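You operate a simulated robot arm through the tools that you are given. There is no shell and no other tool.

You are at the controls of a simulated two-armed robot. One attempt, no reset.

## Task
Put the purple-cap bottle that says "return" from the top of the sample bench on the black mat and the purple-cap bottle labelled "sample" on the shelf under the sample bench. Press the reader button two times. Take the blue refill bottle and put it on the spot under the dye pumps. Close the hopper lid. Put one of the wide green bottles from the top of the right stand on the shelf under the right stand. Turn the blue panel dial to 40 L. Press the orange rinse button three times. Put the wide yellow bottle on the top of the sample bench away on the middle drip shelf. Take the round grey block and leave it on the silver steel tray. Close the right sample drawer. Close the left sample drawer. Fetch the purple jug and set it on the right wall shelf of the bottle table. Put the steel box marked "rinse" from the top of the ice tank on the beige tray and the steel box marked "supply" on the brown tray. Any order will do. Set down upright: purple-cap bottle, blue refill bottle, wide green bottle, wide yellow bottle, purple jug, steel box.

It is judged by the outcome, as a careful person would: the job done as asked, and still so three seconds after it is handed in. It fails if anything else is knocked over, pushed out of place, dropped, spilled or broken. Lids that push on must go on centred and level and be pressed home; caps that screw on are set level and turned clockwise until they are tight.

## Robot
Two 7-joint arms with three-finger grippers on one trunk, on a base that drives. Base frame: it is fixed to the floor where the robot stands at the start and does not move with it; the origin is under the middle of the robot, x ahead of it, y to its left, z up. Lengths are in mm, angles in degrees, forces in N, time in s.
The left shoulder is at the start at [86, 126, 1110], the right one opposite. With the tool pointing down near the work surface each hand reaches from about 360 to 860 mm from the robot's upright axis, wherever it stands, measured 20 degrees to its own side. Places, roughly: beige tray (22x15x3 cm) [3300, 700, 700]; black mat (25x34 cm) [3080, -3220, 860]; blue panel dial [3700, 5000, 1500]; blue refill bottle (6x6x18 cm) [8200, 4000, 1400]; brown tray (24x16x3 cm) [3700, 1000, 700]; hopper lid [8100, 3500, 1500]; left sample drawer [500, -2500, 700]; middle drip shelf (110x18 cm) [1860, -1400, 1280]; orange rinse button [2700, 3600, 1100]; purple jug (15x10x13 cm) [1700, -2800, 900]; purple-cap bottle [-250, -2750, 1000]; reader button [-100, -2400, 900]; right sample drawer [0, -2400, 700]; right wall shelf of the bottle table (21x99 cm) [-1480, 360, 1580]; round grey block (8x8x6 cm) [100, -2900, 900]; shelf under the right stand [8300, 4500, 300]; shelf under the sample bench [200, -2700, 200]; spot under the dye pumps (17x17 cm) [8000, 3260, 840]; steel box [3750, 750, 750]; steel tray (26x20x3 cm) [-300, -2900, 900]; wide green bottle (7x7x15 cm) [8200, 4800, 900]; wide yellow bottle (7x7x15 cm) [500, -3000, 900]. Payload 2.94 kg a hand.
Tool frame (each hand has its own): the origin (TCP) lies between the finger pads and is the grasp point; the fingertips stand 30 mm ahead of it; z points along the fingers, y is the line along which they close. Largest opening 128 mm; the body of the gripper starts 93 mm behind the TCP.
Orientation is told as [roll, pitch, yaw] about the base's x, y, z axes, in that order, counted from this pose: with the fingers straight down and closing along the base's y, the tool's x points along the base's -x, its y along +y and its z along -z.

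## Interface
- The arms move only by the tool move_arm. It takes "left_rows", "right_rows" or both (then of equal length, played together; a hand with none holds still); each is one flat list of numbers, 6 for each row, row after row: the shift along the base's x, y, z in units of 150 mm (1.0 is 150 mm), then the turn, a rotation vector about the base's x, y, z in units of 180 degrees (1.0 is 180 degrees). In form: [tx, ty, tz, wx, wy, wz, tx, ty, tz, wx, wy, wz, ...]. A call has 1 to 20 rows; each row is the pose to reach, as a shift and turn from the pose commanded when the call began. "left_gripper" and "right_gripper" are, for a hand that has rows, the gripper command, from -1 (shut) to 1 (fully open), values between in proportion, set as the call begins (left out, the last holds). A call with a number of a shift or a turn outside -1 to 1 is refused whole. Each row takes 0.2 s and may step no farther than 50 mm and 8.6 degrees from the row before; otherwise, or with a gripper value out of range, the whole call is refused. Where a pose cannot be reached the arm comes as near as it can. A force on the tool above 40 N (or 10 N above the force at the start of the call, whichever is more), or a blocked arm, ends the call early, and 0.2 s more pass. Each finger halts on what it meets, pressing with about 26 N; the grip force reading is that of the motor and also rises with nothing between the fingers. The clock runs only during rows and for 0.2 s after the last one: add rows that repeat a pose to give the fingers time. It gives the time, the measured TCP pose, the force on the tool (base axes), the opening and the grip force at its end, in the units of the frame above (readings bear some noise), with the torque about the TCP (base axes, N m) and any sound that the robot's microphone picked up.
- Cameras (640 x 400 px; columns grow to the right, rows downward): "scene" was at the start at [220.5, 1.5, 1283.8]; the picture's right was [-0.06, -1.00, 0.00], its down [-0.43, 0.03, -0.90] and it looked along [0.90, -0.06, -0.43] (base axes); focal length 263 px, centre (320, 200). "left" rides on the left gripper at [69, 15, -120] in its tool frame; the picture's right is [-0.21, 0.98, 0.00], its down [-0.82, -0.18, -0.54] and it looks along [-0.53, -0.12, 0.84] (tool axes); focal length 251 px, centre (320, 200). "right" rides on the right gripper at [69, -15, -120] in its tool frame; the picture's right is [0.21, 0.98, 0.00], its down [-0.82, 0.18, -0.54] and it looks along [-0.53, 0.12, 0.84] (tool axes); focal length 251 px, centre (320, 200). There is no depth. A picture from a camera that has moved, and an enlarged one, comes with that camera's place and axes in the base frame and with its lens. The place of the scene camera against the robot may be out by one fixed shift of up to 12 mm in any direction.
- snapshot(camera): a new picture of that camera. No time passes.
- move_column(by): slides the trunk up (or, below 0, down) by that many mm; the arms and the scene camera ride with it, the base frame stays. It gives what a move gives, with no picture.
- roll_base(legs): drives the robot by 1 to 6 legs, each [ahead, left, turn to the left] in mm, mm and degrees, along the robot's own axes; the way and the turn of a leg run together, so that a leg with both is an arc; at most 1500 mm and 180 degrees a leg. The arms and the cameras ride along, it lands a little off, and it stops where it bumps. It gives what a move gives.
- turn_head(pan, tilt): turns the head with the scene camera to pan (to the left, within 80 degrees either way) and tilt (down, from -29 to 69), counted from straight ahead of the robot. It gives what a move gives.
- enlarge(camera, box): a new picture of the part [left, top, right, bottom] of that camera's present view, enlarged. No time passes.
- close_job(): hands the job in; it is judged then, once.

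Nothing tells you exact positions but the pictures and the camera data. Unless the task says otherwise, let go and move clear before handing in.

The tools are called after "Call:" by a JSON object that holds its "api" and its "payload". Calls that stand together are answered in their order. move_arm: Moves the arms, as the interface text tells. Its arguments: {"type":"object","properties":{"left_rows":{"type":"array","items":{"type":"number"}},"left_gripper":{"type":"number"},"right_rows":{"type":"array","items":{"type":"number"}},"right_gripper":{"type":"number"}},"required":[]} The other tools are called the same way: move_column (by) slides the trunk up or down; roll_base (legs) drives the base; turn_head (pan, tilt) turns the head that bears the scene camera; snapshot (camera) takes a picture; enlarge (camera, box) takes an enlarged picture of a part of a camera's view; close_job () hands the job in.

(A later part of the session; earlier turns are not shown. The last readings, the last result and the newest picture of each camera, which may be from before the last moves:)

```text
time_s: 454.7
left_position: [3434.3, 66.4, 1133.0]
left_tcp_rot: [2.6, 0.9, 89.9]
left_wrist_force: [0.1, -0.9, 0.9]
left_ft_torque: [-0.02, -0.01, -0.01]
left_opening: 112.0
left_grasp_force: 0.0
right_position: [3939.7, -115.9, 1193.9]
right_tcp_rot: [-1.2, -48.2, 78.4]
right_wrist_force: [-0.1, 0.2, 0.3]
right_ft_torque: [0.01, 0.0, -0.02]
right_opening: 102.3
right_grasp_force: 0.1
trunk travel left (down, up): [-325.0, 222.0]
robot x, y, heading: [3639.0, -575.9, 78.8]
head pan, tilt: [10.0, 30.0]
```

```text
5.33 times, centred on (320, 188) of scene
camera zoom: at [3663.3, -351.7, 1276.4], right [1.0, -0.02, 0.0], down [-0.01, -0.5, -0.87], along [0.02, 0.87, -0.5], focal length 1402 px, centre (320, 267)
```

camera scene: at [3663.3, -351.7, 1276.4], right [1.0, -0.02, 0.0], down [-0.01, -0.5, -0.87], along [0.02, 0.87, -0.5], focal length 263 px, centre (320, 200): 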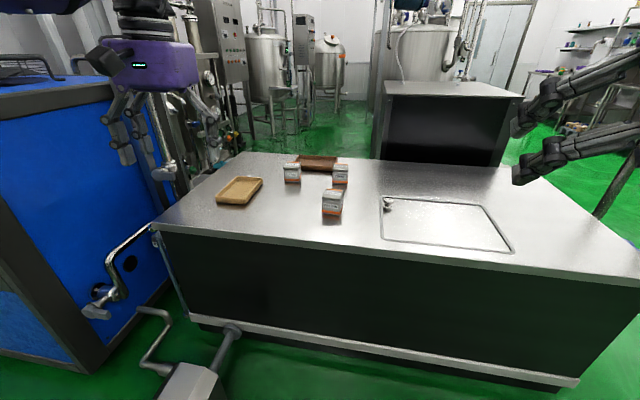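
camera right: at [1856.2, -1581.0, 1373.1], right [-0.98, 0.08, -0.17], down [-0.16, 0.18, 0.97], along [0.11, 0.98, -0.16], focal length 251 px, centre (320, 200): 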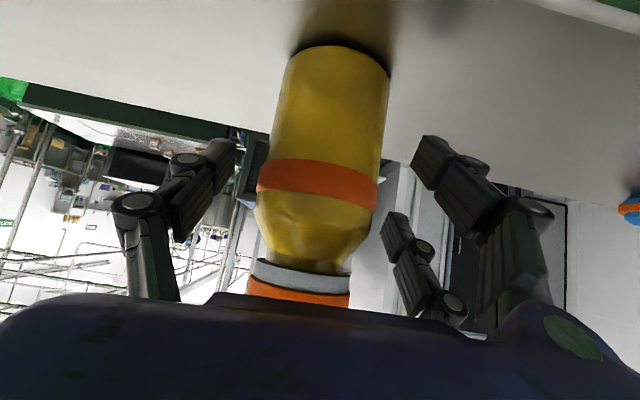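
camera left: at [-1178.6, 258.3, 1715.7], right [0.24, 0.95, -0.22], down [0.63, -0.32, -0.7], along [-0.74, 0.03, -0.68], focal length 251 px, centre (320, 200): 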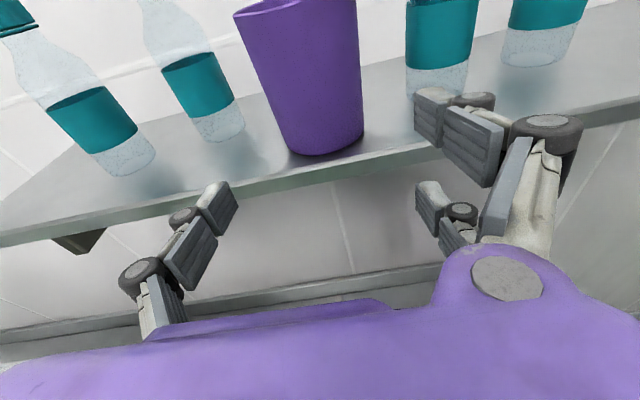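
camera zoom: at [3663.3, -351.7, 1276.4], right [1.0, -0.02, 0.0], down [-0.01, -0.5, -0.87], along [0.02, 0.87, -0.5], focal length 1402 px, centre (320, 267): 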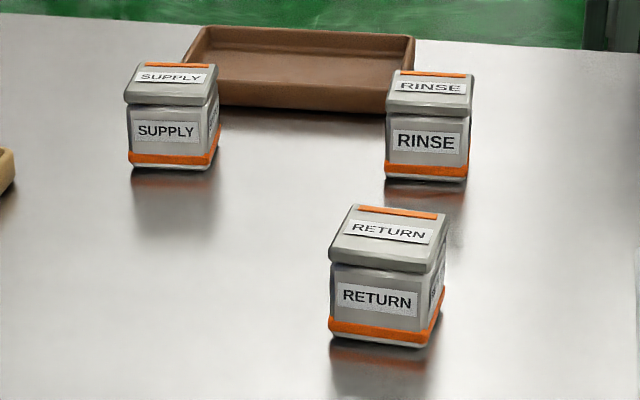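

SUPPLY is the left box, RINSE the right one, RETURN stays. RINSE goes to the beige tray at the left, SUPPLY to the brown tray at the back. I drive up to the tank.

Call:
{"api": "roll_base", "payload": {"legs": [[640, -15, 0]]}}

Call:
{"api": "move_arm", "payload": {"left_rows": [0.15, 0.02, -0.1, 0, 0, -0.02, 0.3, 0.04, -0.2, 0, 0, -0.04, 0.45, 0.06, -0.3, 0, 0, -0.06, 0.6, 0.08, -0.4, 0, 0, -0.062, 0.75, 0.1, -0.5, 0, 0, -0.062], "left_gripper": 1}}

Call:
{"api": "snapshot", "payload": {"camera": "scene"}}

Call:
{"api": "snapshot", "payload": {"camera": "left"}}

```text
time_s: 458.2
left_position: [3568.4, 688.4, 1133.0]
left_tcp_rot: [2.7, 0.9, 90.4]
left_wrist_force: [0.2, 0.0, -0.2]
left_ft_torque: [0.0, -0.01, 0.02]
left_opening: 112.0
left_grasp_force: 0.0
right_position: [4073.9, 511.4, 1193.6]
right_tcp_rot: [-1.3, -48.3, 78.7]
right_wrist_force: [1.0, 0.2, 0.8]
right_ft_torque: [-0.01, 0.01, -0.02]
right_opening: 102.4
right_grasp_force: 0.0
trunk travel left (down, up): [-325.0, 222.0]
robot x, y, heading: [3774.0, 47.1, 79.2]
head pan, tilt: [10.0, 30.0]
```

```text
time_s: 459.4
left_position: [3681.9, 704.3, 1058.2]
left_tcp_rot: [2.6, 1.0, 79.2]
left_wrist_force: [0.7, -0.1, -0.5]
left_ft_torque: [-0.01, 0.01, -0.01]
left_opening: 128.0
left_grasp_force: 0.0
right_position: [4075.0, 513.0, 1193.7]
right_tcp_rot: [-1.3, -48.0, 78.8]
right_wrist_force: [0.1, 0.2, 1.2]
right_ft_torque: [0.01, 0.04, -0.01]
right_opening: 102.3
right_grasp_force: 0.0
trunk travel left (down, up): [-325.0, 222.0]
robot x, y, heading: [3775.7, 49.1, 79.1]
head pan, tilt: [10.0, 30.0]
```

```text
taken
camera scene: at [3799.8, 274.1, 1276.2], right [1.0, -0.02, 0.0], down [-0.01, -0.5, -0.87], along [0.01, 0.87, -0.5], focal length 263 px, centre (320, 200)
```

scene: 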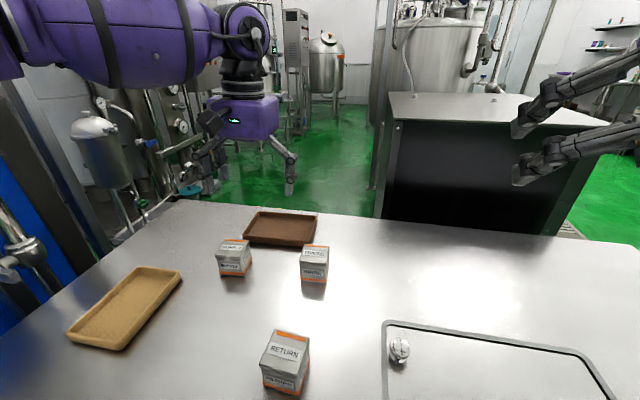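

```text
taken
camera left: at [3658.1, 639.9, 1179.6], right [-0.92, 0.39, 0.04], down [0.36, 0.78, 0.52], along [0.17, 0.49, -0.85], focal length 251 px, centre (320, 200)
```

left: 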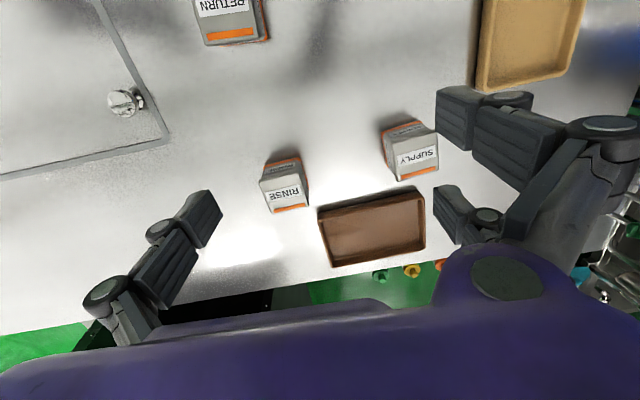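

Call:
{"api": "enlarge", "payload": {"camera": "left", "box": [240, 110, 460, 280]}}

Call:
{"api": "enlarge", "payload": {"camera": "scene", "box": [200, 195, 360, 300]}}

```text
2.35 times, centred on (350, 195) of left
camera zoom: at [3658.1, 639.9, 1179.6], right [-0.92, 0.39, 0.04], down [0.36, 0.78, 0.52], along [0.17, 0.49, -0.85], focal length 592 px, centre (249, 212)
```

zoom: 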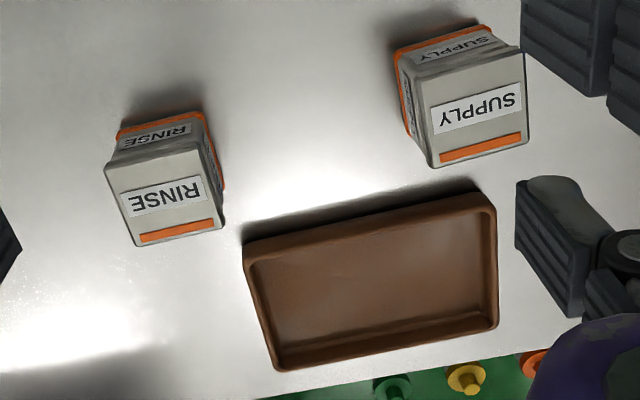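

```text
3.81 times, centred on (280, 248) of scene
camera zoom: at [3799.8, 274.1, 1276.2], right [1.0, -0.02, 0.0], down [-0.01, -0.5, -0.87], along [0.01, 0.87, -0.5], focal length 1001 px, centre (472, 19)
```

zoom: 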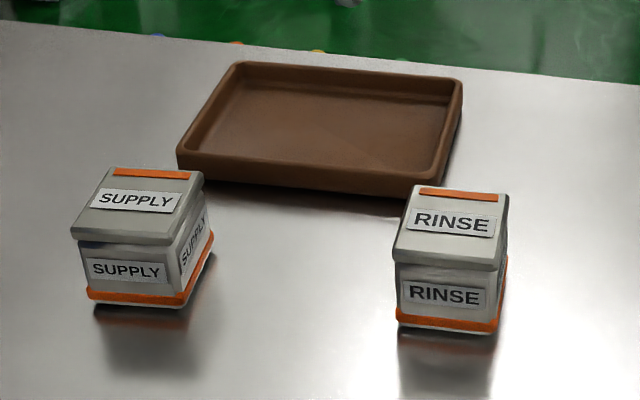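

Both boxes line up with the hall grid and my heading. RINSE's top is at (3788, 828, 788). I bring the left hand over it.

Call:
{"api": "move_arm", "payload": {"left_rows": [0.14, 0.165, -0.14, -0.005, -0.002, 0, 0.28, 0.33, -0.28, -0.01, -0.004, 0, 0.42, 0.495, -0.42, -0.0144, -0.0055, 0, 0.56, 0.66, -0.56, -0.0144, -0.0055, 0, 0.705, 0.825, -0.7, -0.0144, -0.0055, 0]}}

Call:
{"api": "snapshot", "payload": {"camera": "left"}}

```text
time_s: 460.6
left_position: [3675.6, 713.9, 968.2]
left_tcp_rot: [1.1, 3.4, 79.1]
left_wrist_force: [0.1, -0.6, -1.1]
left_ft_torque: [-0.03, -0.01, 0.0]
left_opening: 128.0
left_grasp_force: 0.1
left hand out of reach, approached as far as the arm can: row 1, 2, 3, 4, 5
right_position: [4074.0, 511.3, 1193.5]
right_tcp_rot: [-1.3, -48.2, 78.7]
right_wrist_force: [0.5, -0.1, 0.2]
right_ft_torque: [0.01, -0.04, -0.01]
right_opening: 102.0
right_grasp_force: 0.1
trunk travel left (down, up): [-325.0, 222.0]
robot x, y, heading: [3772.6, 43.8, 79.4]
head pan, tilt: [10.0, 30.0]
```

```text
taken
camera left: at [3649.3, 655.2, 1092.6], right [-0.92, 0.4, 0.01], down [0.35, 0.8, 0.49], along [0.19, 0.45, -0.87], focal length 251 px, centre (320, 200)
```

left: 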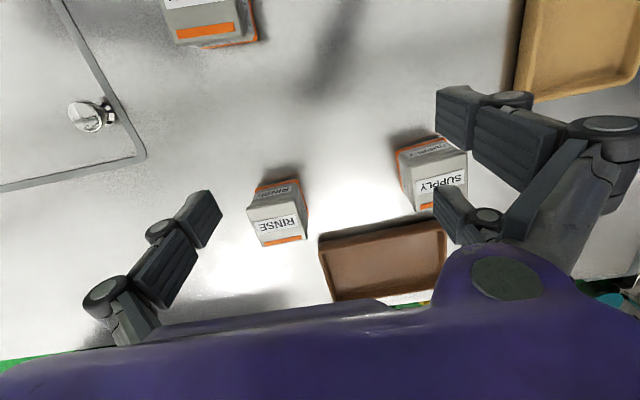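

Call:
{"api": "move_arm", "payload": {"left_rows": [0.05, 0.2, 0, 0, 0, 0, 0.1, 0.4, 0, 0, 0, 0]}}

Call:
{"api": "move_arm", "payload": {"left_rows": [0.2, -0.04, 0, 0, 0, 0, 0.4, -0.08, 0, 0, 0, 0]}}

```text
time_s: 461.2
left_position: [3669.5, 726.6, 971.3]
left_tcp_rot: [1.2, 3.4, 79.2]
left_wrist_force: [-0.2, -0.2, -0.8]
left_ft_torque: [-0.01, 0.02, -0.02]
left_opening: 127.9
left_grasp_force: 0.0
left hand out of reach, approached as far as the arm can: row 1, 2
right_position: [4074.5, 511.2, 1193.4]
right_tcp_rot: [-1.2, -48.2, 78.8]
right_wrist_force: [0.5, -0.2, 0.7]
right_ft_torque: [0.01, 0.05, 0.04]
right_opening: 102.1
right_grasp_force: 0.0
trunk travel left (down, up): [-325.0, 222.0]
robot x, y, heading: [3770.4, 49.1, 79.1]
head pan, tilt: [10.0, 30.0]
```

```text
time_s: 461.8
left_position: [3669.9, 723.4, 972.6]
left_tcp_rot: [1.2, 3.4, 79.1]
left_wrist_force: [-0.2, 1.2, 0.3]
left_ft_torque: [0.01, -0.03, -0.01]
left_opening: 127.6
left_grasp_force: 0.0
left hand out of reach, approached as far as the arm can: row 1, 2
right_position: [4075.3, 512.2, 1193.6]
right_tcp_rot: [-1.3, -48.3, 78.8]
right_wrist_force: [0.1, 0.1, -0.2]
right_ft_torque: [-0.01, -0.01, -0.02]
right_opening: 102.7
right_grasp_force: 0.0
trunk travel left (down, up): [-325.0, 222.0]
robot x, y, heading: [3776.1, 46.4, 79.1]
head pan, tilt: [10.0, 30.0]
```

The left arm seems caught at a joint limit in its present posture. I move it back and up to a neutral pose to free it.

Call:
{"api": "move_arm", "payload": {"left_rows": [-0.1, -0.2, 0.15, 0, 0, 0, -0.2, -0.4, 0.3, 0, 0, 0, -0.3, -0.6, 0.45, 0, 0, 0, -0.4, -0.8, 0.6, 0, 0, 0, -0.4, -1.0, 0.8, 0, 0, 0]}}

Call:
{"api": "snapshot", "payload": {"camera": "scene"}}

```text
time_s: 463.0
left_position: [3610.5, 572.2, 1092.2]
left_tcp_rot: [1.2, 3.3, 79.1]
left_wrist_force: [0.0, 0.0, -0.6]
left_ft_torque: [0.02, 0.02, 0.01]
left_opening: 128.1
left_grasp_force: 0.2
right_position: [4074.2, 509.5, 1195.0]
right_tcp_rot: [-1.3, -48.2, 78.9]
right_wrist_force: [-0.8, -0.7, 0.0]
right_ft_torque: [-0.01, 0.0, -0.02]
right_opening: 102.1
right_grasp_force: 0.0
trunk travel left (down, up): [-325.0, 222.0]
robot x, y, heading: [3773.2, 46.3, 79.0]
head pan, tilt: [10.0, 30.0]
```

```text
taken
camera scene: at [3800.0, 271.8, 1276.6], right [1.0, -0.02, 0.0], down [-0.01, -0.5, -0.87], along [0.01, 0.87, -0.5], focal length 263 px, centre (320, 200)
```

scene: 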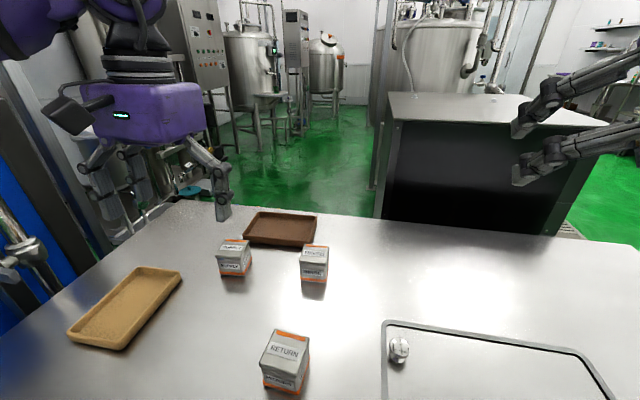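

Call:
{"api": "move_arm", "payload": {"left_rows": [0.12, 0.17, 0, 0, 0, 0, 0.24, 0.34, 0, 0, 0, 0, 0.36, 0.51, 0, 0, 0, 0, 0.48, 0.68, 0, 0, 0, 0, 0.6, 0.85, 0, 0, 0, 0]}}

```text
time_s: 464.2
left_position: [3687.8, 684.6, 1092.8]
left_tcp_rot: [1.2, 3.2, 79.3]
left_wrist_force: [0.2, -0.7, 0.6]
left_ft_torque: [0.05, -0.03, 0.02]
left_opening: 127.7
left_grasp_force: 0.1
left hand out of reach, approached as far as the arm can: row 5
right_position: [4072.6, 509.5, 1192.6]
right_tcp_rot: [-1.4, -48.2, 78.8]
right_wrist_force: [-0.5, -0.2, -0.1]
right_ft_torque: [0.04, -0.01, -0.03]
right_opening: 102.3
right_grasp_force: 0.1
trunk travel left (down, up): [-325.0, 222.0]
robot x, y, heading: [3774.9, 43.4, 79.1]
head pan, tilt: [10.0, 30.0]
```

Call:
{"api": "move_arm", "payload": {"left_rows": [-0.12, -0.2, 0.1, 0, 0, 0, -0.24, -0.4, 0.2, 0, 0, 0, -0.36, -0.6, 0.3, 0, 0, 0, -0.48, -0.8, 0.4, 0, 0, 0, -0.5, -1.0, 0.5, 0, 0, 0]}}

Call:
{"api": "move_arm", "payload": {"left_rows": [0.02, 0.1, 0, 0.0437, -0.0084, 0, 0.04, 0.2, 0, 0.0874, -0.0169, 0, 0.06, 0.3, 0, 0.1311, -0.0253, 0, 0.08, 0.4, 0, 0.1748, -0.0338, 0, 0.1, 0.5, 0, 0.2185, -0.0422, 0, 0.12, 0.6, 0, 0.2622, -0.0507, 0]}}

```text
time_s: 465.4
left_position: [3612.3, 533.6, 1166.8]
left_tcp_rot: [1.1, 3.3, 79.1]
left_wrist_force: [0.2, -0.1, -0.2]
left_ft_torque: [0.02, -0.03, 0.0]
left_opening: 127.9
left_grasp_force: 0.1
right_position: [4074.9, 510.9, 1193.5]
right_tcp_rot: [-1.3, -48.2, 78.8]
right_wrist_force: [0.2, -0.7, -0.7]
right_ft_torque: [0.01, 0.02, -0.01]
right_opening: 102.7
right_grasp_force: 0.0
trunk travel left (down, up): [-325.0, 222.0]
robot x, y, heading: [3773.4, 48.8, 79.0]
head pan, tilt: [10.0, 30.0]
```

```text
time_s: 466.8
left_position: [3631.0, 624.8, 1166.6]
left_tcp_rot: [1.1, -45.0, 79.2]
left_wrist_force: [0.1, -0.6, -1.1]
left_ft_torque: [0.03, 0.02, -0.03]
left_opening: 127.9
left_grasp_force: 0.1
right_position: [4072.5, 511.7, 1194.0]
right_tcp_rot: [-1.3, -48.2, 78.8]
right_wrist_force: [0.3, 0.2, 0.3]
right_ft_torque: [-0.02, 0.01, -0.02]
right_opening: 102.4
right_grasp_force: 0.0
trunk travel left (down, up): [-325.0, 222.0]
robot x, y, heading: [3774.0, 49.2, 79.4]
head pan, tilt: [10.0, 30.0]
```

Call:
{"api": "move_arm", "payload": {"left_rows": [0.05, 0.2, -0.15, 0, 0, 0, 0.1, 0.4, -0.3, 0, 0, 0, 0.15, 0.6, -0.45, 0, 0, 0, 0.2, 0.8, -0.6, 0, 0, 0, 0.25, 1.0, -0.75, 0, 0, 0]}}

```text
time_s: 468.0
left_position: [3668.0, 775.1, 1053.6]
left_tcp_rot: [1.1, -44.8, 79.1]
left_wrist_force: [-0.2, 0.7, -0.2]
left_ft_torque: [0.01, 0.02, 0.02]
left_opening: 128.0
left_grasp_force: 0.1
right_position: [4074.2, 511.7, 1193.8]
right_tcp_rot: [-1.3, -48.1, 78.7]
right_wrist_force: [-0.6, -0.8, 0.0]
right_ft_torque: [0.0, -0.02, 0.01]
right_opening: 102.1
right_grasp_force: 0.1
trunk travel left (down, up): [-325.0, 222.0]
robot x, y, heading: [3775.6, 45.6, 79.0]
head pan, tilt: [10.0, 30.0]
```

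With a 45-degree tilt the left arm moves freely. I use that for RINSE: first above and in front of it.

Call:
{"api": "move_arm", "payload": {"left_rows": [0.14, -0.04, -0.2, 0, 0, 0, 0.28, -0.08, -0.4, 0, 0, 0, 0.42, -0.12, -0.6, 0, 0, 0, 0.56, -0.16, -0.8, 0, 0, 0, 0.69, -0.2, -1, 0, 0, 0]}}

Call:
{"api": "snapshot", "payload": {"camera": "left"}}

Call:
{"api": "snapshot", "payload": {"camera": "scene"}}

```text
time_s: 469.2
left_position: [3772.3, 744.9, 904.3]
left_tcp_rot: [1.1, -44.9, 79.3]
left_wrist_force: [-0.1, -0.8, 0.6]
left_ft_torque: [-0.08, 0.02, 0.02]
left_opening: 127.8
left_grasp_force: 0.0
right_position: [4073.8, 511.7, 1193.1]
right_tcp_rot: [-1.3, -48.1, 79.0]
right_wrist_force: [0.5, 0.4, -0.1]
right_ft_torque: [-0.03, 0.0, -0.02]
right_opening: 102.4
right_grasp_force: 0.1
trunk travel left (down, up): [-325.0, 222.0]
robot x, y, heading: [3770.8, 46.5, 79.0]
head pan, tilt: [10.0, 30.0]
```

```text
taken
camera left: at [3733.0, 615.0, 940.4], right [-0.93, 0.32, 0.16], down [0.23, 0.16, 0.96], along [0.28, 0.93, -0.22], focal length 251 px, centre (320, 200)
```

left: 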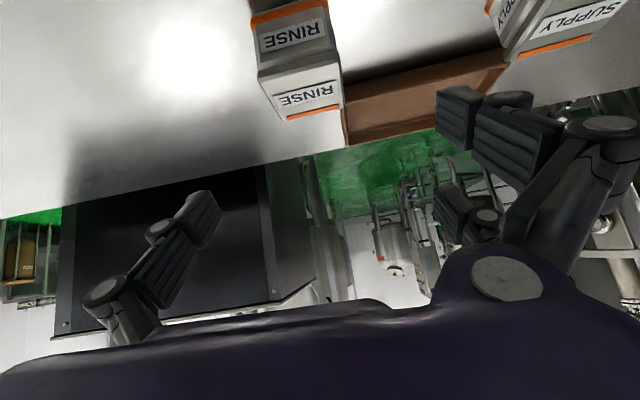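

```text
taken
camera scene: at [3799.2, 273.8, 1276.2], right [1.0, -0.02, 0.0], down [-0.01, -0.5, -0.87], along [0.01, 0.87, -0.5], focal length 263 px, centre (320, 200)
```

scene: 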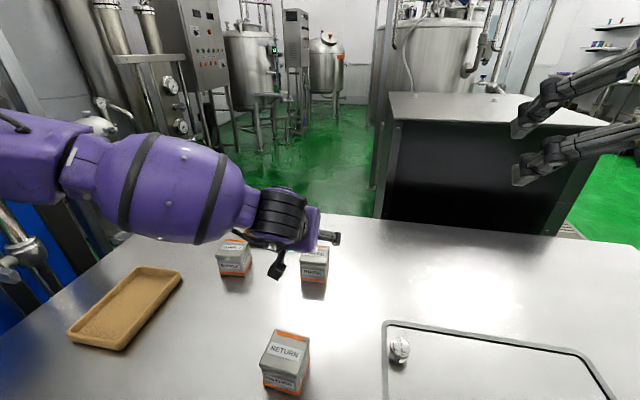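

Call:
{"api": "move_arm", "payload": {"left_rows": [0, -0.03, -0.23, 0, 0, 0, 0, -0.05, -0.46, 0, 0, 0]}}

Call:
{"api": "snapshot", "payload": {"camera": "left"}}

```text
time_s: 469.8
left_position: [3771.9, 739.4, 870.1]
left_tcp_rot: [1.3, -44.9, 79.1]
left_wrist_force: [-0.4, -0.3, 0.8]
left_ft_torque: [0.0, 0.0, 0.03]
left_opening: 128.1
left_grasp_force: 0.1
left hand out of reach, approached as far as the arm can: row 2
right_position: [4074.6, 510.1, 1192.9]
right_tcp_rot: [-1.3, -48.2, 78.8]
right_wrist_force: [-0.2, -0.3, 0.1]
right_ft_torque: [-0.01, 0.0, 0.02]
right_opening: 102.4
right_grasp_force: 0.1
trunk travel left (down, up): [-325.0, 222.0]
robot x, y, heading: [3777.6, 45.3, 79.3]
head pan, tilt: [10.0, 30.0]
```

```text
taken
camera left: at [3733.2, 609.4, 906.9], right [-0.93, 0.32, 0.17], down [0.23, 0.16, 0.96], along [0.28, 0.93, -0.22], focal length 251 px, centre (320, 200)
```

left: 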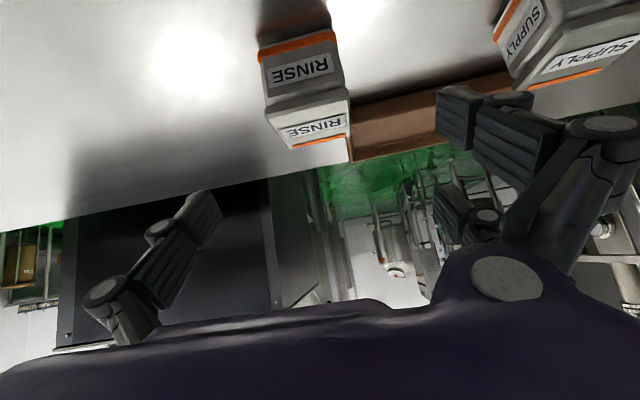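

Call:
{"api": "roll_base", "payload": {"legs": [[-60, -100, 0]]}}

Call:
{"api": "move_arm", "payload": {"left_rows": [-0.1, 0.1, 0, 0, 0, 0, -0.2, 0.2, 0, 0, 0, 0, -0.3, 0.3, -0.1, 0, 0, 0, -0.4, 0.4, -0.2, 0, 0, 0, -0.5, 0.45, -0.25, 0, 0, 0]}}

Call:
{"api": "snapshot", "payload": {"camera": "left"}}

```text
time_s: 471.4
left_position: [3859.7, 660.7, 869.5]
left_tcp_rot: [1.1, -44.9, 79.0]
left_wrist_force: [-0.9, -0.7, -0.3]
left_ft_torque: [0.0, 0.06, -0.01]
left_opening: 128.0
left_grasp_force: 0.0
right_position: [4160.8, 434.3, 1193.9]
right_tcp_rot: [-1.2, -48.2, 78.8]
right_wrist_force: [0.6, -0.4, 0.3]
right_ft_torque: [0.0, 0.02, 0.0]
right_opening: 102.1
right_grasp_force: 0.0
trunk travel left (down, up): [-325.0, 222.0]
robot x, y, heading: [3863.9, -28.2, 79.0]
head pan, tilt: [10.0, 30.0]
```

```text
time_s: 472.6
left_position: [3786.7, 730.3, 833.0]
left_tcp_rot: [1.1, -44.8, 79.1]
left_wrist_force: [0.6, -1.1, 0.2]
left_ft_torque: [0.02, -0.01, 0.02]
left_opening: 128.1
left_grasp_force: 0.0
right_position: [4161.0, 433.5, 1194.3]
right_tcp_rot: [-1.3, -48.2, 78.8]
right_wrist_force: [0.6, -0.3, 0.0]
right_ft_torque: [-0.02, 0.0, 0.02]
right_opening: 102.1
right_grasp_force: 0.0
trunk travel left (down, up): [-325.0, 222.0]
robot x, y, heading: [3859.1, -28.5, 79.0]
head pan, tilt: [10.0, 30.0]
```

```text
taken
camera left: at [3748.0, 600.5, 868.6], right [-0.93, 0.32, 0.16], down [0.23, 0.16, 0.96], along [0.28, 0.93, -0.23], focal length 251 px, centre (320, 200)
```

left: 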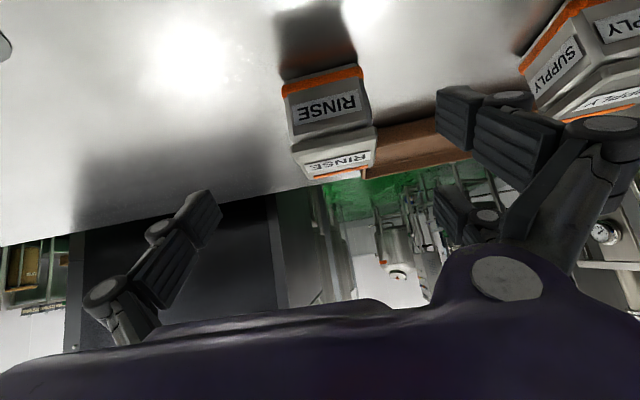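

Call:
{"api": "move_arm", "payload": {"left_rows": [-0.1, 0.02, 0, 0, 0, 0, -0.07, 0.18, -0.14, 0, 0, 0, -0.04, 0.34, -0.28, 0, 0, 0, -0.01, 0.49, -0.42, 0, 0, 0, 0.015, 0.62, -0.55, 0, 0, 0]}}

Call:
{"api": "snapshot", "payload": {"camera": "left"}}

Call:
{"api": "enlarge", "payload": {"camera": "scene", "box": [180, 180, 380, 330]}}

```text
time_s: 473.8
left_position: [3747.0, 778.0, 788.7]
left_tcp_rot: [1.0, -44.7, 79.1]
left_wrist_force: [-0.2, -0.5, -0.7]
left_ft_torque: [0.0, 0.0, 0.0]
left_opening: 127.8
left_grasp_force: 0.0
left hand out of reach, approached as far as the arm can: row 3, 4, 5
right_position: [4160.9, 433.5, 1194.5]
right_tcp_rot: [-1.2, -48.2, 78.7]
right_wrist_force: [0.0, -0.7, 0.1]
right_ft_torque: [0.0, 0.0, 0.01]
right_opening: 102.5
right_grasp_force: 0.0
trunk travel left (down, up): [-325.0, 222.0]
robot x, y, heading: [3863.2, -31.6, 79.0]
head pan, tilt: [10.0, 30.0]
```

```text
taken
camera left: at [3707.3, 648.4, 825.8], right [-0.93, 0.32, 0.16], down [0.23, 0.16, 0.96], along [0.28, 0.93, -0.23], focal length 251 px, centre (320, 200)
```

left: 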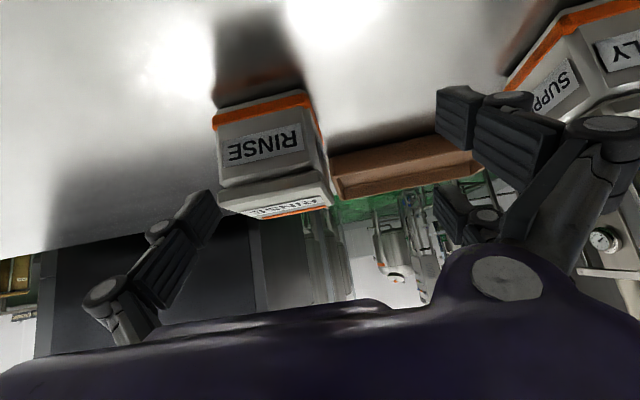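

```text
2.67 times, centred on (280, 255) of scene
camera zoom: at [3886.2, 195.3, 1276.4], right [1.0, -0.02, 0.0], down [-0.01, -0.5, -0.87], along [0.01, 0.87, -0.5], focal length 701 px, centre (427, 53)
```

zoom: 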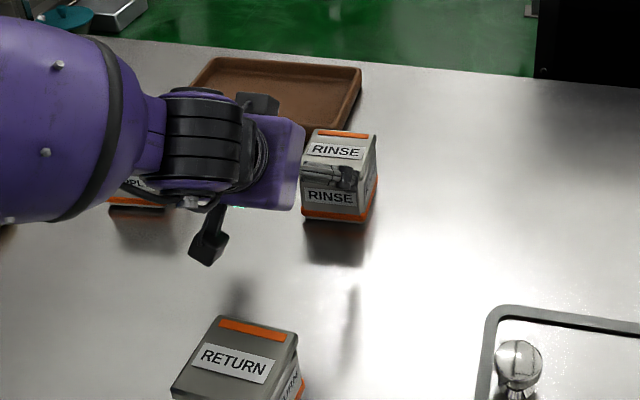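

Call:
{"api": "move_arm", "payload": {"left_rows": [0, -0.1, 0.2, 0, 0, 0, 0, -0.2, 0.4, 0, 0, 0, 0.05, -0.3, 0.65, 0, 0, 0, 0.1, -0.35, 0.9, 0, 0, 0]}}

Call:
{"api": "move_column", "payload": {"by": -120}}

Call:
{"api": "move_arm", "payload": {"left_rows": [0.05, 0, 0.05, 0, 0, 0, 0.1, 0, 0.1, 0, 0, 0]}}

Call:
{"api": "snapshot", "payload": {"camera": "left"}}

```text
time_s: 474.8
left_position: [3763.0, 723.9, 927.3]
left_tcp_rot: [1.1, -44.8, 79.1]
left_wrist_force: [-0.4, 0.1, 0.4]
left_ft_torque: [0.04, 0.0, -0.02]
left_opening: 127.9
left_grasp_force: 0.1
right_position: [4161.3, 431.1, 1195.0]
right_tcp_rot: [-1.2, -48.3, 78.8]
right_wrist_force: [-0.4, -0.1, 0.3]
right_ft_torque: [0.03, 0.03, 0.02]
right_opening: 102.3
right_grasp_force: 0.0
trunk travel left (down, up): [-325.0, 222.0]
robot x, y, heading: [3863.8, -26.8, 78.8]
head pan, tilt: [10.0, 30.0]
```

```text
time_s: 476.3
left_position: [3763.5, 724.6, 806.3]
left_tcp_rot: [1.1, -45.0, 79.1]
left_wrist_force: [-0.1, 0.6, -0.1]
left_ft_torque: [-0.01, 0.01, -0.01]
left_opening: 127.9
left_grasp_force: 0.1
right_position: [4160.9, 433.0, 1074.1]
right_tcp_rot: [-1.3, -48.3, 78.8]
right_wrist_force: [-0.1, 0.2, 0.5]
right_ft_torque: [0.0, 0.02, 0.0]
right_opening: 102.5
right_grasp_force: 0.0
trunk travel left (down, up): [-205.0, 342.0]
robot x, y, heading: [3864.2, -30.1, 79.0]
head pan, tilt: [10.0, 30.0]
```

```text
time_s: 476.9
left_position: [3778.9, 725.2, 820.7]
left_tcp_rot: [1.1, -44.8, 79.0]
left_wrist_force: [0.5, 1.4, -0.9]
left_ft_torque: [0.03, 0.01, -0.02]
left_opening: 128.0
left_grasp_force: 0.1
right_position: [4161.0, 432.7, 1073.6]
right_tcp_rot: [-1.3, -48.2, 78.8]
right_wrist_force: [0.1, -1.3, -0.5]
right_ft_torque: [-0.01, -0.02, -0.01]
right_opening: 102.6
right_grasp_force: 0.1
trunk travel left (down, up): [-205.0, 342.0]
robot x, y, heading: [3863.2, -32.8, 79.1]
head pan, tilt: [10.0, 30.0]
```

```text
taken
camera left: at [3739.4, 595.8, 856.7], right [-0.93, 0.32, 0.16], down [0.23, 0.16, 0.96], along [0.28, 0.93, -0.23], focal length 251 px, centre (320, 200)
```

left: 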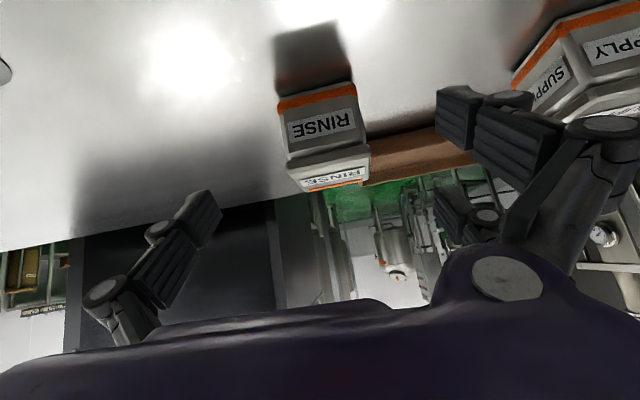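

Call:
{"api": "move_arm", "payload": {"left_rows": [-0.01, 0.16, -0.14, 0, 0, 0, 0.01, 0.33, -0.28, 0, 0, 0, 0.04, 0.5, -0.38, 0, 0, 0, 0.07, 0.66, -0.46, 0, 0, 0]}}

Call:
{"api": "snapshot", "payload": {"camera": "left"}}

```text
time_s: 477.9
left_position: [3788.9, 823.5, 748.7]
left_tcp_rot: [1.0, -44.6, 79.0]
left_wrist_force: [-0.9, -0.7, 0.1]
left_ft_torque: [-0.03, 0.03, -0.01]
left_opening: 127.6
left_grasp_force: 0.1
right_position: [4160.4, 433.1, 1074.2]
right_tcp_rot: [-1.2, -48.1, 78.8]
right_wrist_force: [-0.3, 0.6, -0.5]
right_ft_torque: [-0.03, -0.04, 0.0]
right_opening: 102.3
right_grasp_force: 0.1
trunk travel left (down, up): [-205.0, 342.0]
robot x, y, heading: [3862.1, -29.3, 79.2]
head pan, tilt: [10.0, 30.0]
```

```text
taken
camera left: at [3750.0, 694.5, 785.5], right [-0.93, 0.32, 0.16], down [0.23, 0.17, 0.96], along [0.28, 0.93, -0.23], focal length 251 px, centre (320, 200)
```

left: 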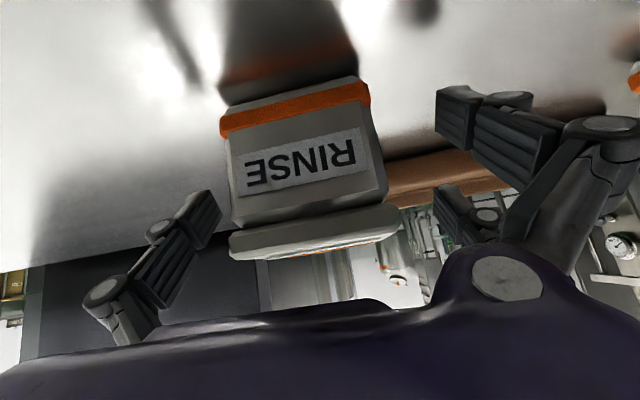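

In place around RINSE. I close and lift.

Call:
{"api": "move_arm", "payload": {"left_rows": [0, 0, 0, 0, 0, 0, 0, 0, 0, 0, 0, 0, 0, 0, 0, 0, 0, 0], "left_gripper": -1}}

Call:
{"api": "move_arm", "payload": {"left_rows": [0, 0, 0.06, 0, 0, 0, 0, 0, 0.2, 0, 0, 0, 0, 0, 0.4, 0, 0, 0, 0, 0, 0.6, 0, 0, 0]}}

Call:
{"api": "snapshot", "payload": {"camera": "left"}}

Call:
{"api": "snapshot", "payload": {"camera": "scene"}}

```text
time_s: 478.7
left_position: [3791.7, 822.9, 750.5]
left_tcp_rot: [1.0, -44.8, 79.0]
left_wrist_force: [1.9, 1.4, 1.9]
left_ft_torque: [-0.04, -0.26, 0.07]
left_opening: 75.1
left_grasp_force: 25.4
right_position: [4162.3, 433.3, 1073.9]
right_tcp_rot: [-1.4, -48.2, 78.8]
right_wrist_force: [0.4, 0.8, 0.7]
right_ft_torque: [0.02, -0.06, 0.02]
right_opening: 102.4
right_grasp_force: 0.0
trunk travel left (down, up): [-205.0, 342.0]
robot x, y, heading: [3858.2, -28.5, 79.1]
head pan, tilt: [10.0, 30.0]
```

```text
time_s: 479.7
left_position: [3791.0, 822.5, 840.6]
left_tcp_rot: [1.2, -44.7, 79.0]
left_wrist_force: [-1.2, -0.3, -3.5]
left_ft_torque: [-0.04, -0.01, -0.03]
left_opening: 75.1
left_grasp_force: 26.4
right_position: [4160.9, 433.4, 1073.8]
right_tcp_rot: [-1.3, -48.2, 78.6]
right_wrist_force: [0.3, 0.1, 0.2]
right_ft_torque: [0.04, 0.0, 0.02]
right_opening: 102.5
right_grasp_force: 0.1
trunk travel left (down, up): [-205.0, 342.0]
robot x, y, heading: [3862.2, -28.7, 79.3]
head pan, tilt: [10.0, 30.0]
```

```text
taken
camera left: at [3751.4, 693.3, 877.3], right [-0.93, 0.32, 0.17], down [0.23, 0.17, 0.96], along [0.28, 0.93, -0.23], focal length 251 px, centre (320, 200)
```

left: 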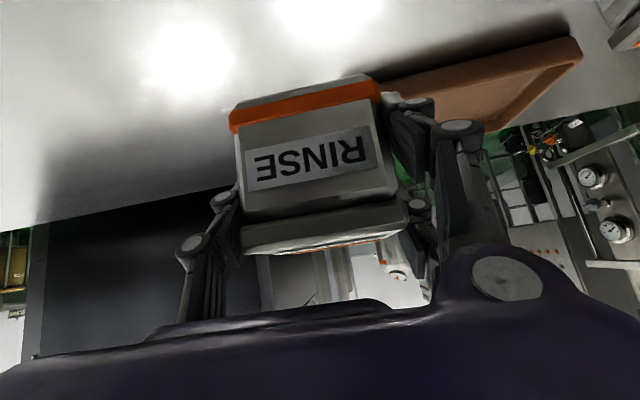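

```text
taken
camera scene: at [3893.2, 228.9, 1153.1], right [1.0, -0.02, 0.0], down [-0.01, -0.5, -0.87], along [0.01, 0.87, -0.5], focal length 263 px, centre (320, 200)
```

scene: 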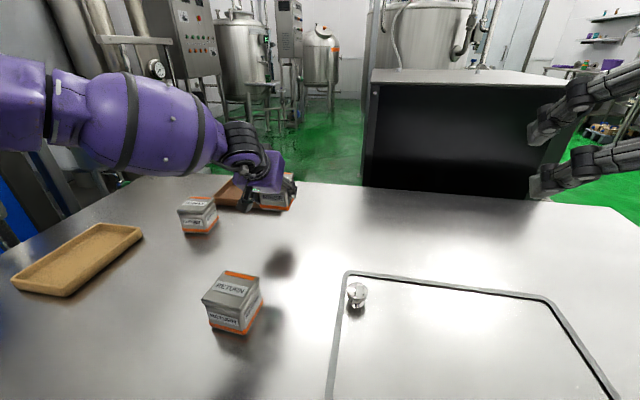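

RINSE is held upright. I raise it above the other boxes and shift the base left toward the beige tray, staying clear of the valve box on the floor.

Call:
{"api": "move_arm", "payload": {"left_rows": [0, -0.05, 0.3, 0, 0, 0, 0, -0.1, 0.6, 0, 0, 0]}}

Call:
{"api": "roll_base", "payload": {"legs": [[-80, 0, 0], [0, 255, 0]]}}

Call:
{"api": "snapshot", "payload": {"camera": "scene"}}

```text
time_s: 480.3
left_position: [3789.5, 806.2, 933.1]
left_tcp_rot: [1.1, -44.9, 78.9]
left_wrist_force: [-0.5, -0.6, -3.5]
left_ft_torque: [-0.01, 0.01, -0.02]
left_opening: 75.0
left_grasp_force: 26.4
right_position: [4160.9, 433.3, 1074.3]
right_tcp_rot: [-1.3, -48.2, 78.8]
right_wrist_force: [-0.9, -1.0, -0.2]
right_ft_torque: [0.03, 0.0, 0.01]
right_opening: 102.4
right_grasp_force: 0.0
trunk travel left (down, up): [-205.0, 342.0]
robot x, y, heading: [3860.3, -32.7, 78.9]
head pan, tilt: [10.0, 30.0]
```

```text
time_s: 483.8
left_position: [3524.0, 777.0, 932.4]
left_tcp_rot: [1.0, -44.8, 79.0]
left_wrist_force: [0.4, -0.4, -3.7]
left_ft_torque: [-0.06, 0.03, -0.03]
left_opening: 74.9
left_grasp_force: 26.0
right_position: [3895.7, 402.4, 1073.7]
right_tcp_rot: [-1.3, -48.1, 78.8]
right_wrist_force: [0.5, -0.3, 0.3]
right_ft_torque: [-0.02, 0.0, -0.04]
right_opening: 102.3
right_grasp_force: 0.1
trunk travel left (down, up): [-205.0, 342.0]
robot x, y, heading: [3598.9, -60.6, 79.0]
head pan, tilt: [10.0, 30.0]
```

```text
taken
camera scene: at [3628.7, 198.5, 1153.0], right [1.0, -0.02, 0.0], down [-0.01, -0.5, -0.87], along [0.01, 0.87, -0.5], focal length 263 px, centre (320, 200)
```

scene: 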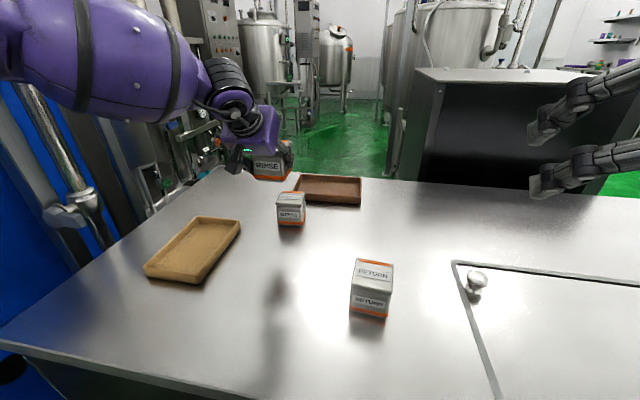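

Call:
{"api": "move_arm", "payload": {"left_rows": [-0.22, -0.05, 0, 0, 0, 0, -0.45, -0.1, 0, 0, 0, 0, -0.67, -0.147, 0, 0, 0, 0]}}

Call:
{"api": "move_arm", "payload": {"left_rows": [-0.22, -0.05, 0, 0, 0, 0, -0.45, -0.1, 0, 0, 0, 0, -0.67, -0.147, -0.1, 0, 0, 0, -0.67, -0.147, -0.3, 0, 0, 0, -0.67, -0.147, -0.5, 0, 0, 0]}}

Call:
{"api": "snapshot", "payload": {"camera": "scene"}}

Call:
{"api": "snapshot", "payload": {"camera": "left"}}

```text
time_s: 484.6
left_position: [3422.1, 754.2, 932.3]
left_tcp_rot: [1.0, -44.9, 79.1]
left_wrist_force: [-1.0, -0.1, -3.7]
left_ft_torque: [-0.08, 0.0, -0.01]
left_opening: 75.1
left_grasp_force: 25.9
right_position: [3896.4, 401.7, 1075.0]
right_tcp_rot: [-1.4, -48.4, 78.8]
right_wrist_force: [-1.1, 0.3, 0.2]
right_ft_torque: [-0.02, 0.04, -0.01]
right_opening: 102.4
right_grasp_force: 0.1
trunk travel left (down, up): [-205.0, 342.0]
robot x, y, heading: [3598.1, -61.4, 79.1]
head pan, tilt: [10.0, 30.0]
```

```text
time_s: 485.8
left_position: [3321.4, 733.0, 855.5]
left_tcp_rot: [1.0, -44.8, 79.0]
left_wrist_force: [0.5, 0.3, -3.1]
left_ft_torque: [-0.04, 0.01, -0.02]
left_opening: 74.7
left_grasp_force: 26.2
right_position: [3896.3, 403.1, 1073.1]
right_tcp_rot: [-1.5, -48.1, 78.7]
right_wrist_force: [-0.4, 0.5, -0.5]
right_ft_torque: [-0.02, -0.03, 0.01]
right_opening: 102.4
right_grasp_force: 0.1
trunk travel left (down, up): [-205.0, 342.0]
robot x, y, heading: [3598.9, -63.5, 79.1]
head pan, tilt: [10.0, 30.0]
```

```text
taken
camera scene: at [3628.3, 198.8, 1152.9], right [1.0, -0.02, 0.0], down [-0.01, -0.5, -0.87], along [0.01, 0.87, -0.5], focal length 263 px, centre (320, 200)
```

scene: 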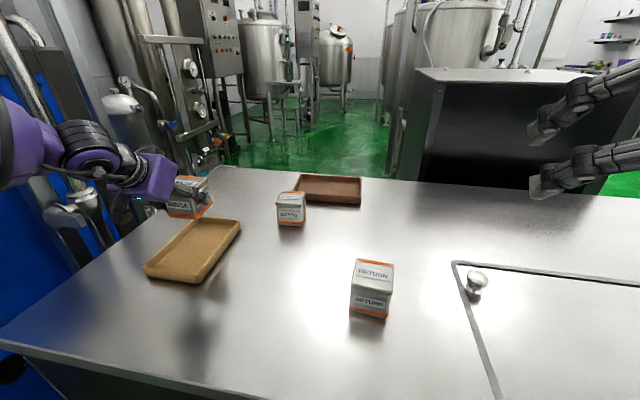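

```text
taken
camera left: at [3282.1, 603.6, 892.4], right [-0.93, 0.32, 0.16], down [0.23, 0.17, 0.96], along [0.28, 0.93, -0.23], focal length 251 px, centre (320, 200)
```

left: 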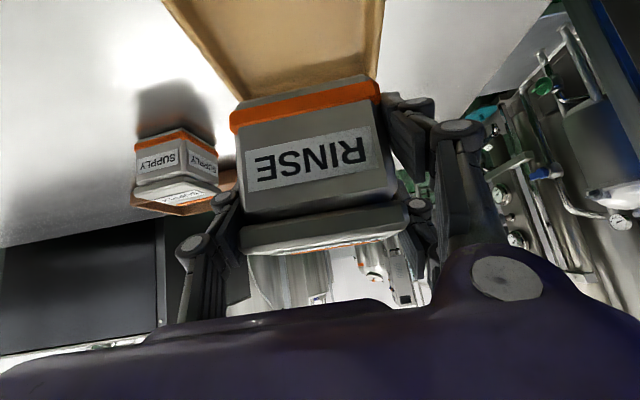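

Call:
{"api": "move_arm", "payload": {"left_rows": [0.03, 0, -0.2, 0, 0, 0, 0.03, 0, -0.4, 0, 0, 0, 0.03, 0, -0.54, 0, 0, 0, 0.03, 0, -0.6, 0, 0, 0]}}

Call:
{"api": "enlarge", "payload": {"camera": "scene", "box": [90, 140, 310, 300]}}

Call:
{"api": "snapshot", "payload": {"camera": "left"}}

```text
time_s: 486.8
left_position: [3329.4, 732.8, 766.1]
left_tcp_rot: [1.0, -44.8, 79.0]
left_wrist_force: [0.8, 0.2, -3.3]
left_ft_torque: [-0.02, 0.03, -0.02]
left_opening: 75.1
left_grasp_force: 25.9
right_position: [3896.3, 402.9, 1073.9]
right_tcp_rot: [-1.4, -48.1, 78.8]
right_wrist_force: [0.3, 0.5, -0.3]
right_ft_torque: [0.0, 0.01, -0.01]
right_opening: 102.6
right_grasp_force: 0.1
trunk travel left (down, up): [-205.0, 342.0]
robot x, y, heading: [3599.3, -58.9, 79.0]
head pan, tilt: [10.0, 30.0]
```

```text
2.50 times, centred on (200, 220) of scene
camera zoom: at [3628.8, 198.5, 1153.0], right [1.0, -0.02, 0.0], down [-0.01, -0.5, -0.87], along [0.01, 0.87, -0.5], focal length 657 px, centre (620, 150)
```

zoom: 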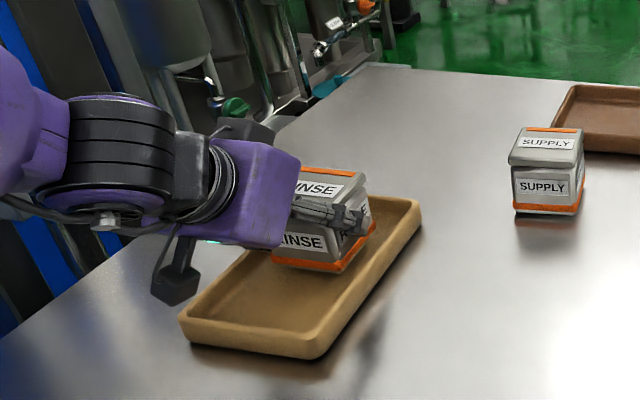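

```text
taken
camera left: at [3289.1, 604.5, 802.8], right [-0.93, 0.32, 0.16], down [0.23, 0.16, 0.96], along [0.28, 0.93, -0.23], focal length 251 px, centre (320, 200)
```

left: 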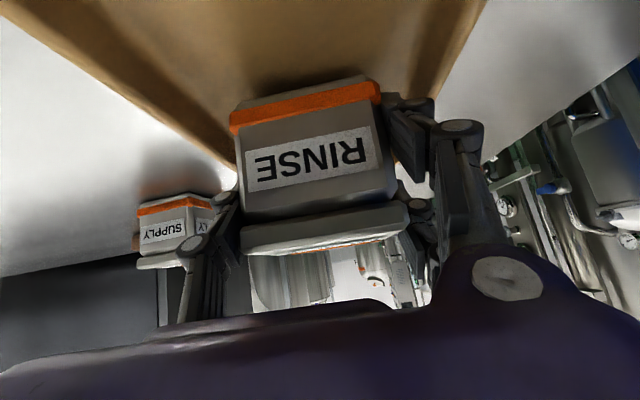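

Call:
{"api": "move_arm", "payload": {"left_rows": [0, 0, -0.025, 0, 0, 0, 0, 0, -0.05, 0, 0, 0, 0, 0, -0.075, 0, 0, 0, 0, 0, -0.1, 0, 0, 0]}}

```text
time_s: 487.8
left_position: [3328.7, 734.1, 757.3]
left_tcp_rot: [1.0, -45.4, 79.1]
left_wrist_force: [-3.5, 0.4, 17.9]
left_ft_torque: [0.13, -0.61, 0.12]
left_opening: 75.3
left_grasp_force: 25.8
right_position: [3896.4, 401.0, 1073.7]
right_tcp_rot: [-1.3, -48.3, 78.8]
right_wrist_force: [0.2, -0.4, 0.1]
right_ft_torque: [0.0, 0.01, 0.0]
right_opening: 102.6
right_grasp_force: 0.1
trunk travel left (down, up): [-205.0, 342.0]
robot x, y, heading: [3599.8, -60.1, 78.6]
head pan, tilt: [10.0, 30.0]
```

Contact. I ease off, open a little, and back away upward.

Call:
{"api": "move_arm", "payload": {"left_rows": [0, 0, 0.03, 0, 0, 0, 0, 0, 0.045, 0, 0, 0]}}

Call:
{"api": "move_arm", "payload": {"left_rows": [0, 0, 0, 0, 0, 0, 0, 0, 0, 0, 0, 0, 0, 0, 0, 0, 0, 0], "left_gripper": 0.48}}

Call:
{"api": "move_arm", "payload": {"left_rows": [-0.02, -0.11, 0.13, 0, 0, 0, -0.04, -0.22, 0.26, 0, 0, 0, -0.06, -0.33, 0.4, 0, 0, 0, -0.08, -0.44, 0.6, 0, 0, 0]}}

Call:
{"api": "snapshot", "payload": {"camera": "scene"}}

Call:
{"api": "snapshot", "payload": {"camera": "left"}}

```text
time_s: 488.4
left_position: [3328.1, 731.3, 756.0]
left_tcp_rot: [1.0, -44.6, 79.0]
left_wrist_force: [1.1, 0.0, 0.4]
left_ft_torque: [0.14, -0.26, -0.03]
left_opening: 75.0
left_grasp_force: 26.1
right_position: [3897.8, 401.5, 1074.4]
right_tcp_rot: [-1.3, -48.2, 78.7]
right_wrist_force: [0.7, -0.1, 0.1]
right_ft_torque: [0.01, 0.02, -0.01]
right_opening: 102.4
right_grasp_force: 0.0
trunk travel left (down, up): [-205.0, 342.0]
robot x, y, heading: [3597.1, -59.6, 79.1]
head pan, tilt: [10.0, 30.0]
```

```text
time_s: 489.2
left_position: [3328.6, 732.6, 759.3]
left_tcp_rot: [1.1, -44.8, 79.0]
left_wrist_force: [-1.2, 0.2, -0.7]
left_ft_torque: [-0.02, 0.02, 0.02]
left_opening: 94.9
left_grasp_force: 0.1
right_position: [3896.2, 401.4, 1074.6]
right_tcp_rot: [-1.3, -48.2, 78.7]
right_wrist_force: [-0.1, 0.4, 0.1]
right_ft_torque: [0.03, -0.01, -0.01]
right_opening: 102.4
right_grasp_force: 0.2
trunk travel left (down, up): [-205.0, 342.0]
robot x, y, heading: [3596.2, -60.2, 79.1]
head pan, tilt: [10.0, 30.0]
```

```text
time_s: 490.2
left_position: [3316.2, 665.1, 851.1]
left_tcp_rot: [1.1, -44.9, 79.0]
left_wrist_force: [0.1, 0.4, -0.1]
left_ft_torque: [0.0, 0.0, 0.0]
left_opening: 94.6
left_grasp_force: 0.1
right_position: [3897.4, 401.5, 1073.5]
right_tcp_rot: [-1.2, -48.3, 78.8]
right_wrist_force: [0.2, -0.3, -1.2]
right_ft_torque: [0.04, -0.01, 0.04]
right_opening: 102.4
right_grasp_force: 0.0
trunk travel left (down, up): [-205.0, 342.0]
robot x, y, heading: [3595.1, -59.6, 79.2]
head pan, tilt: [10.0, 30.0]
```

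```text
taken
camera scene: at [3629.9, 197.0, 1153.3], right [1.0, -0.02, 0.0], down [-0.01, -0.5, -0.87], along [0.01, 0.87, -0.5], focal length 263 px, centre (320, 200)
```

scene: 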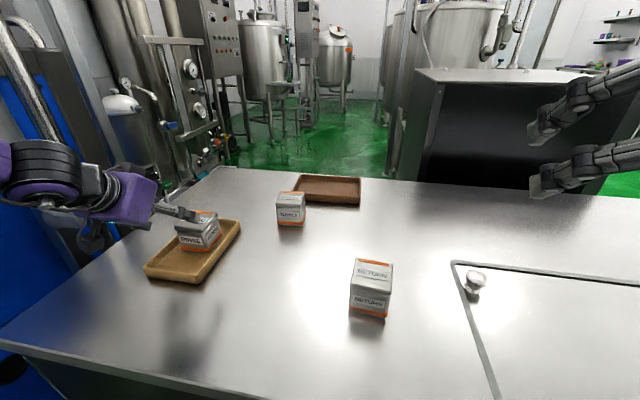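

```text
taken
camera left: at [3276.0, 535.6, 886.5], right [-0.93, 0.32, 0.16], down [0.23, 0.16, 0.96], along [0.28, 0.93, -0.23], focal length 251 px, centre (320, 200)
```

left: 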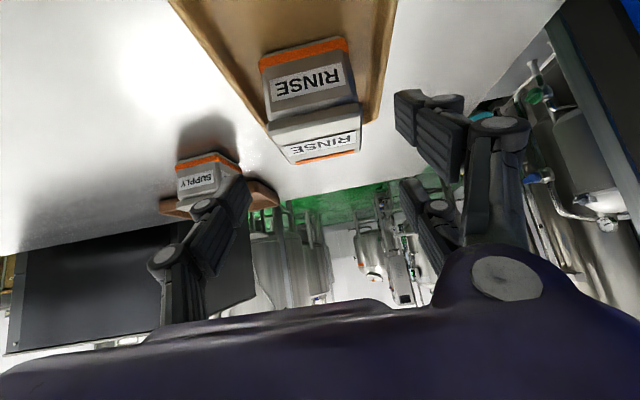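

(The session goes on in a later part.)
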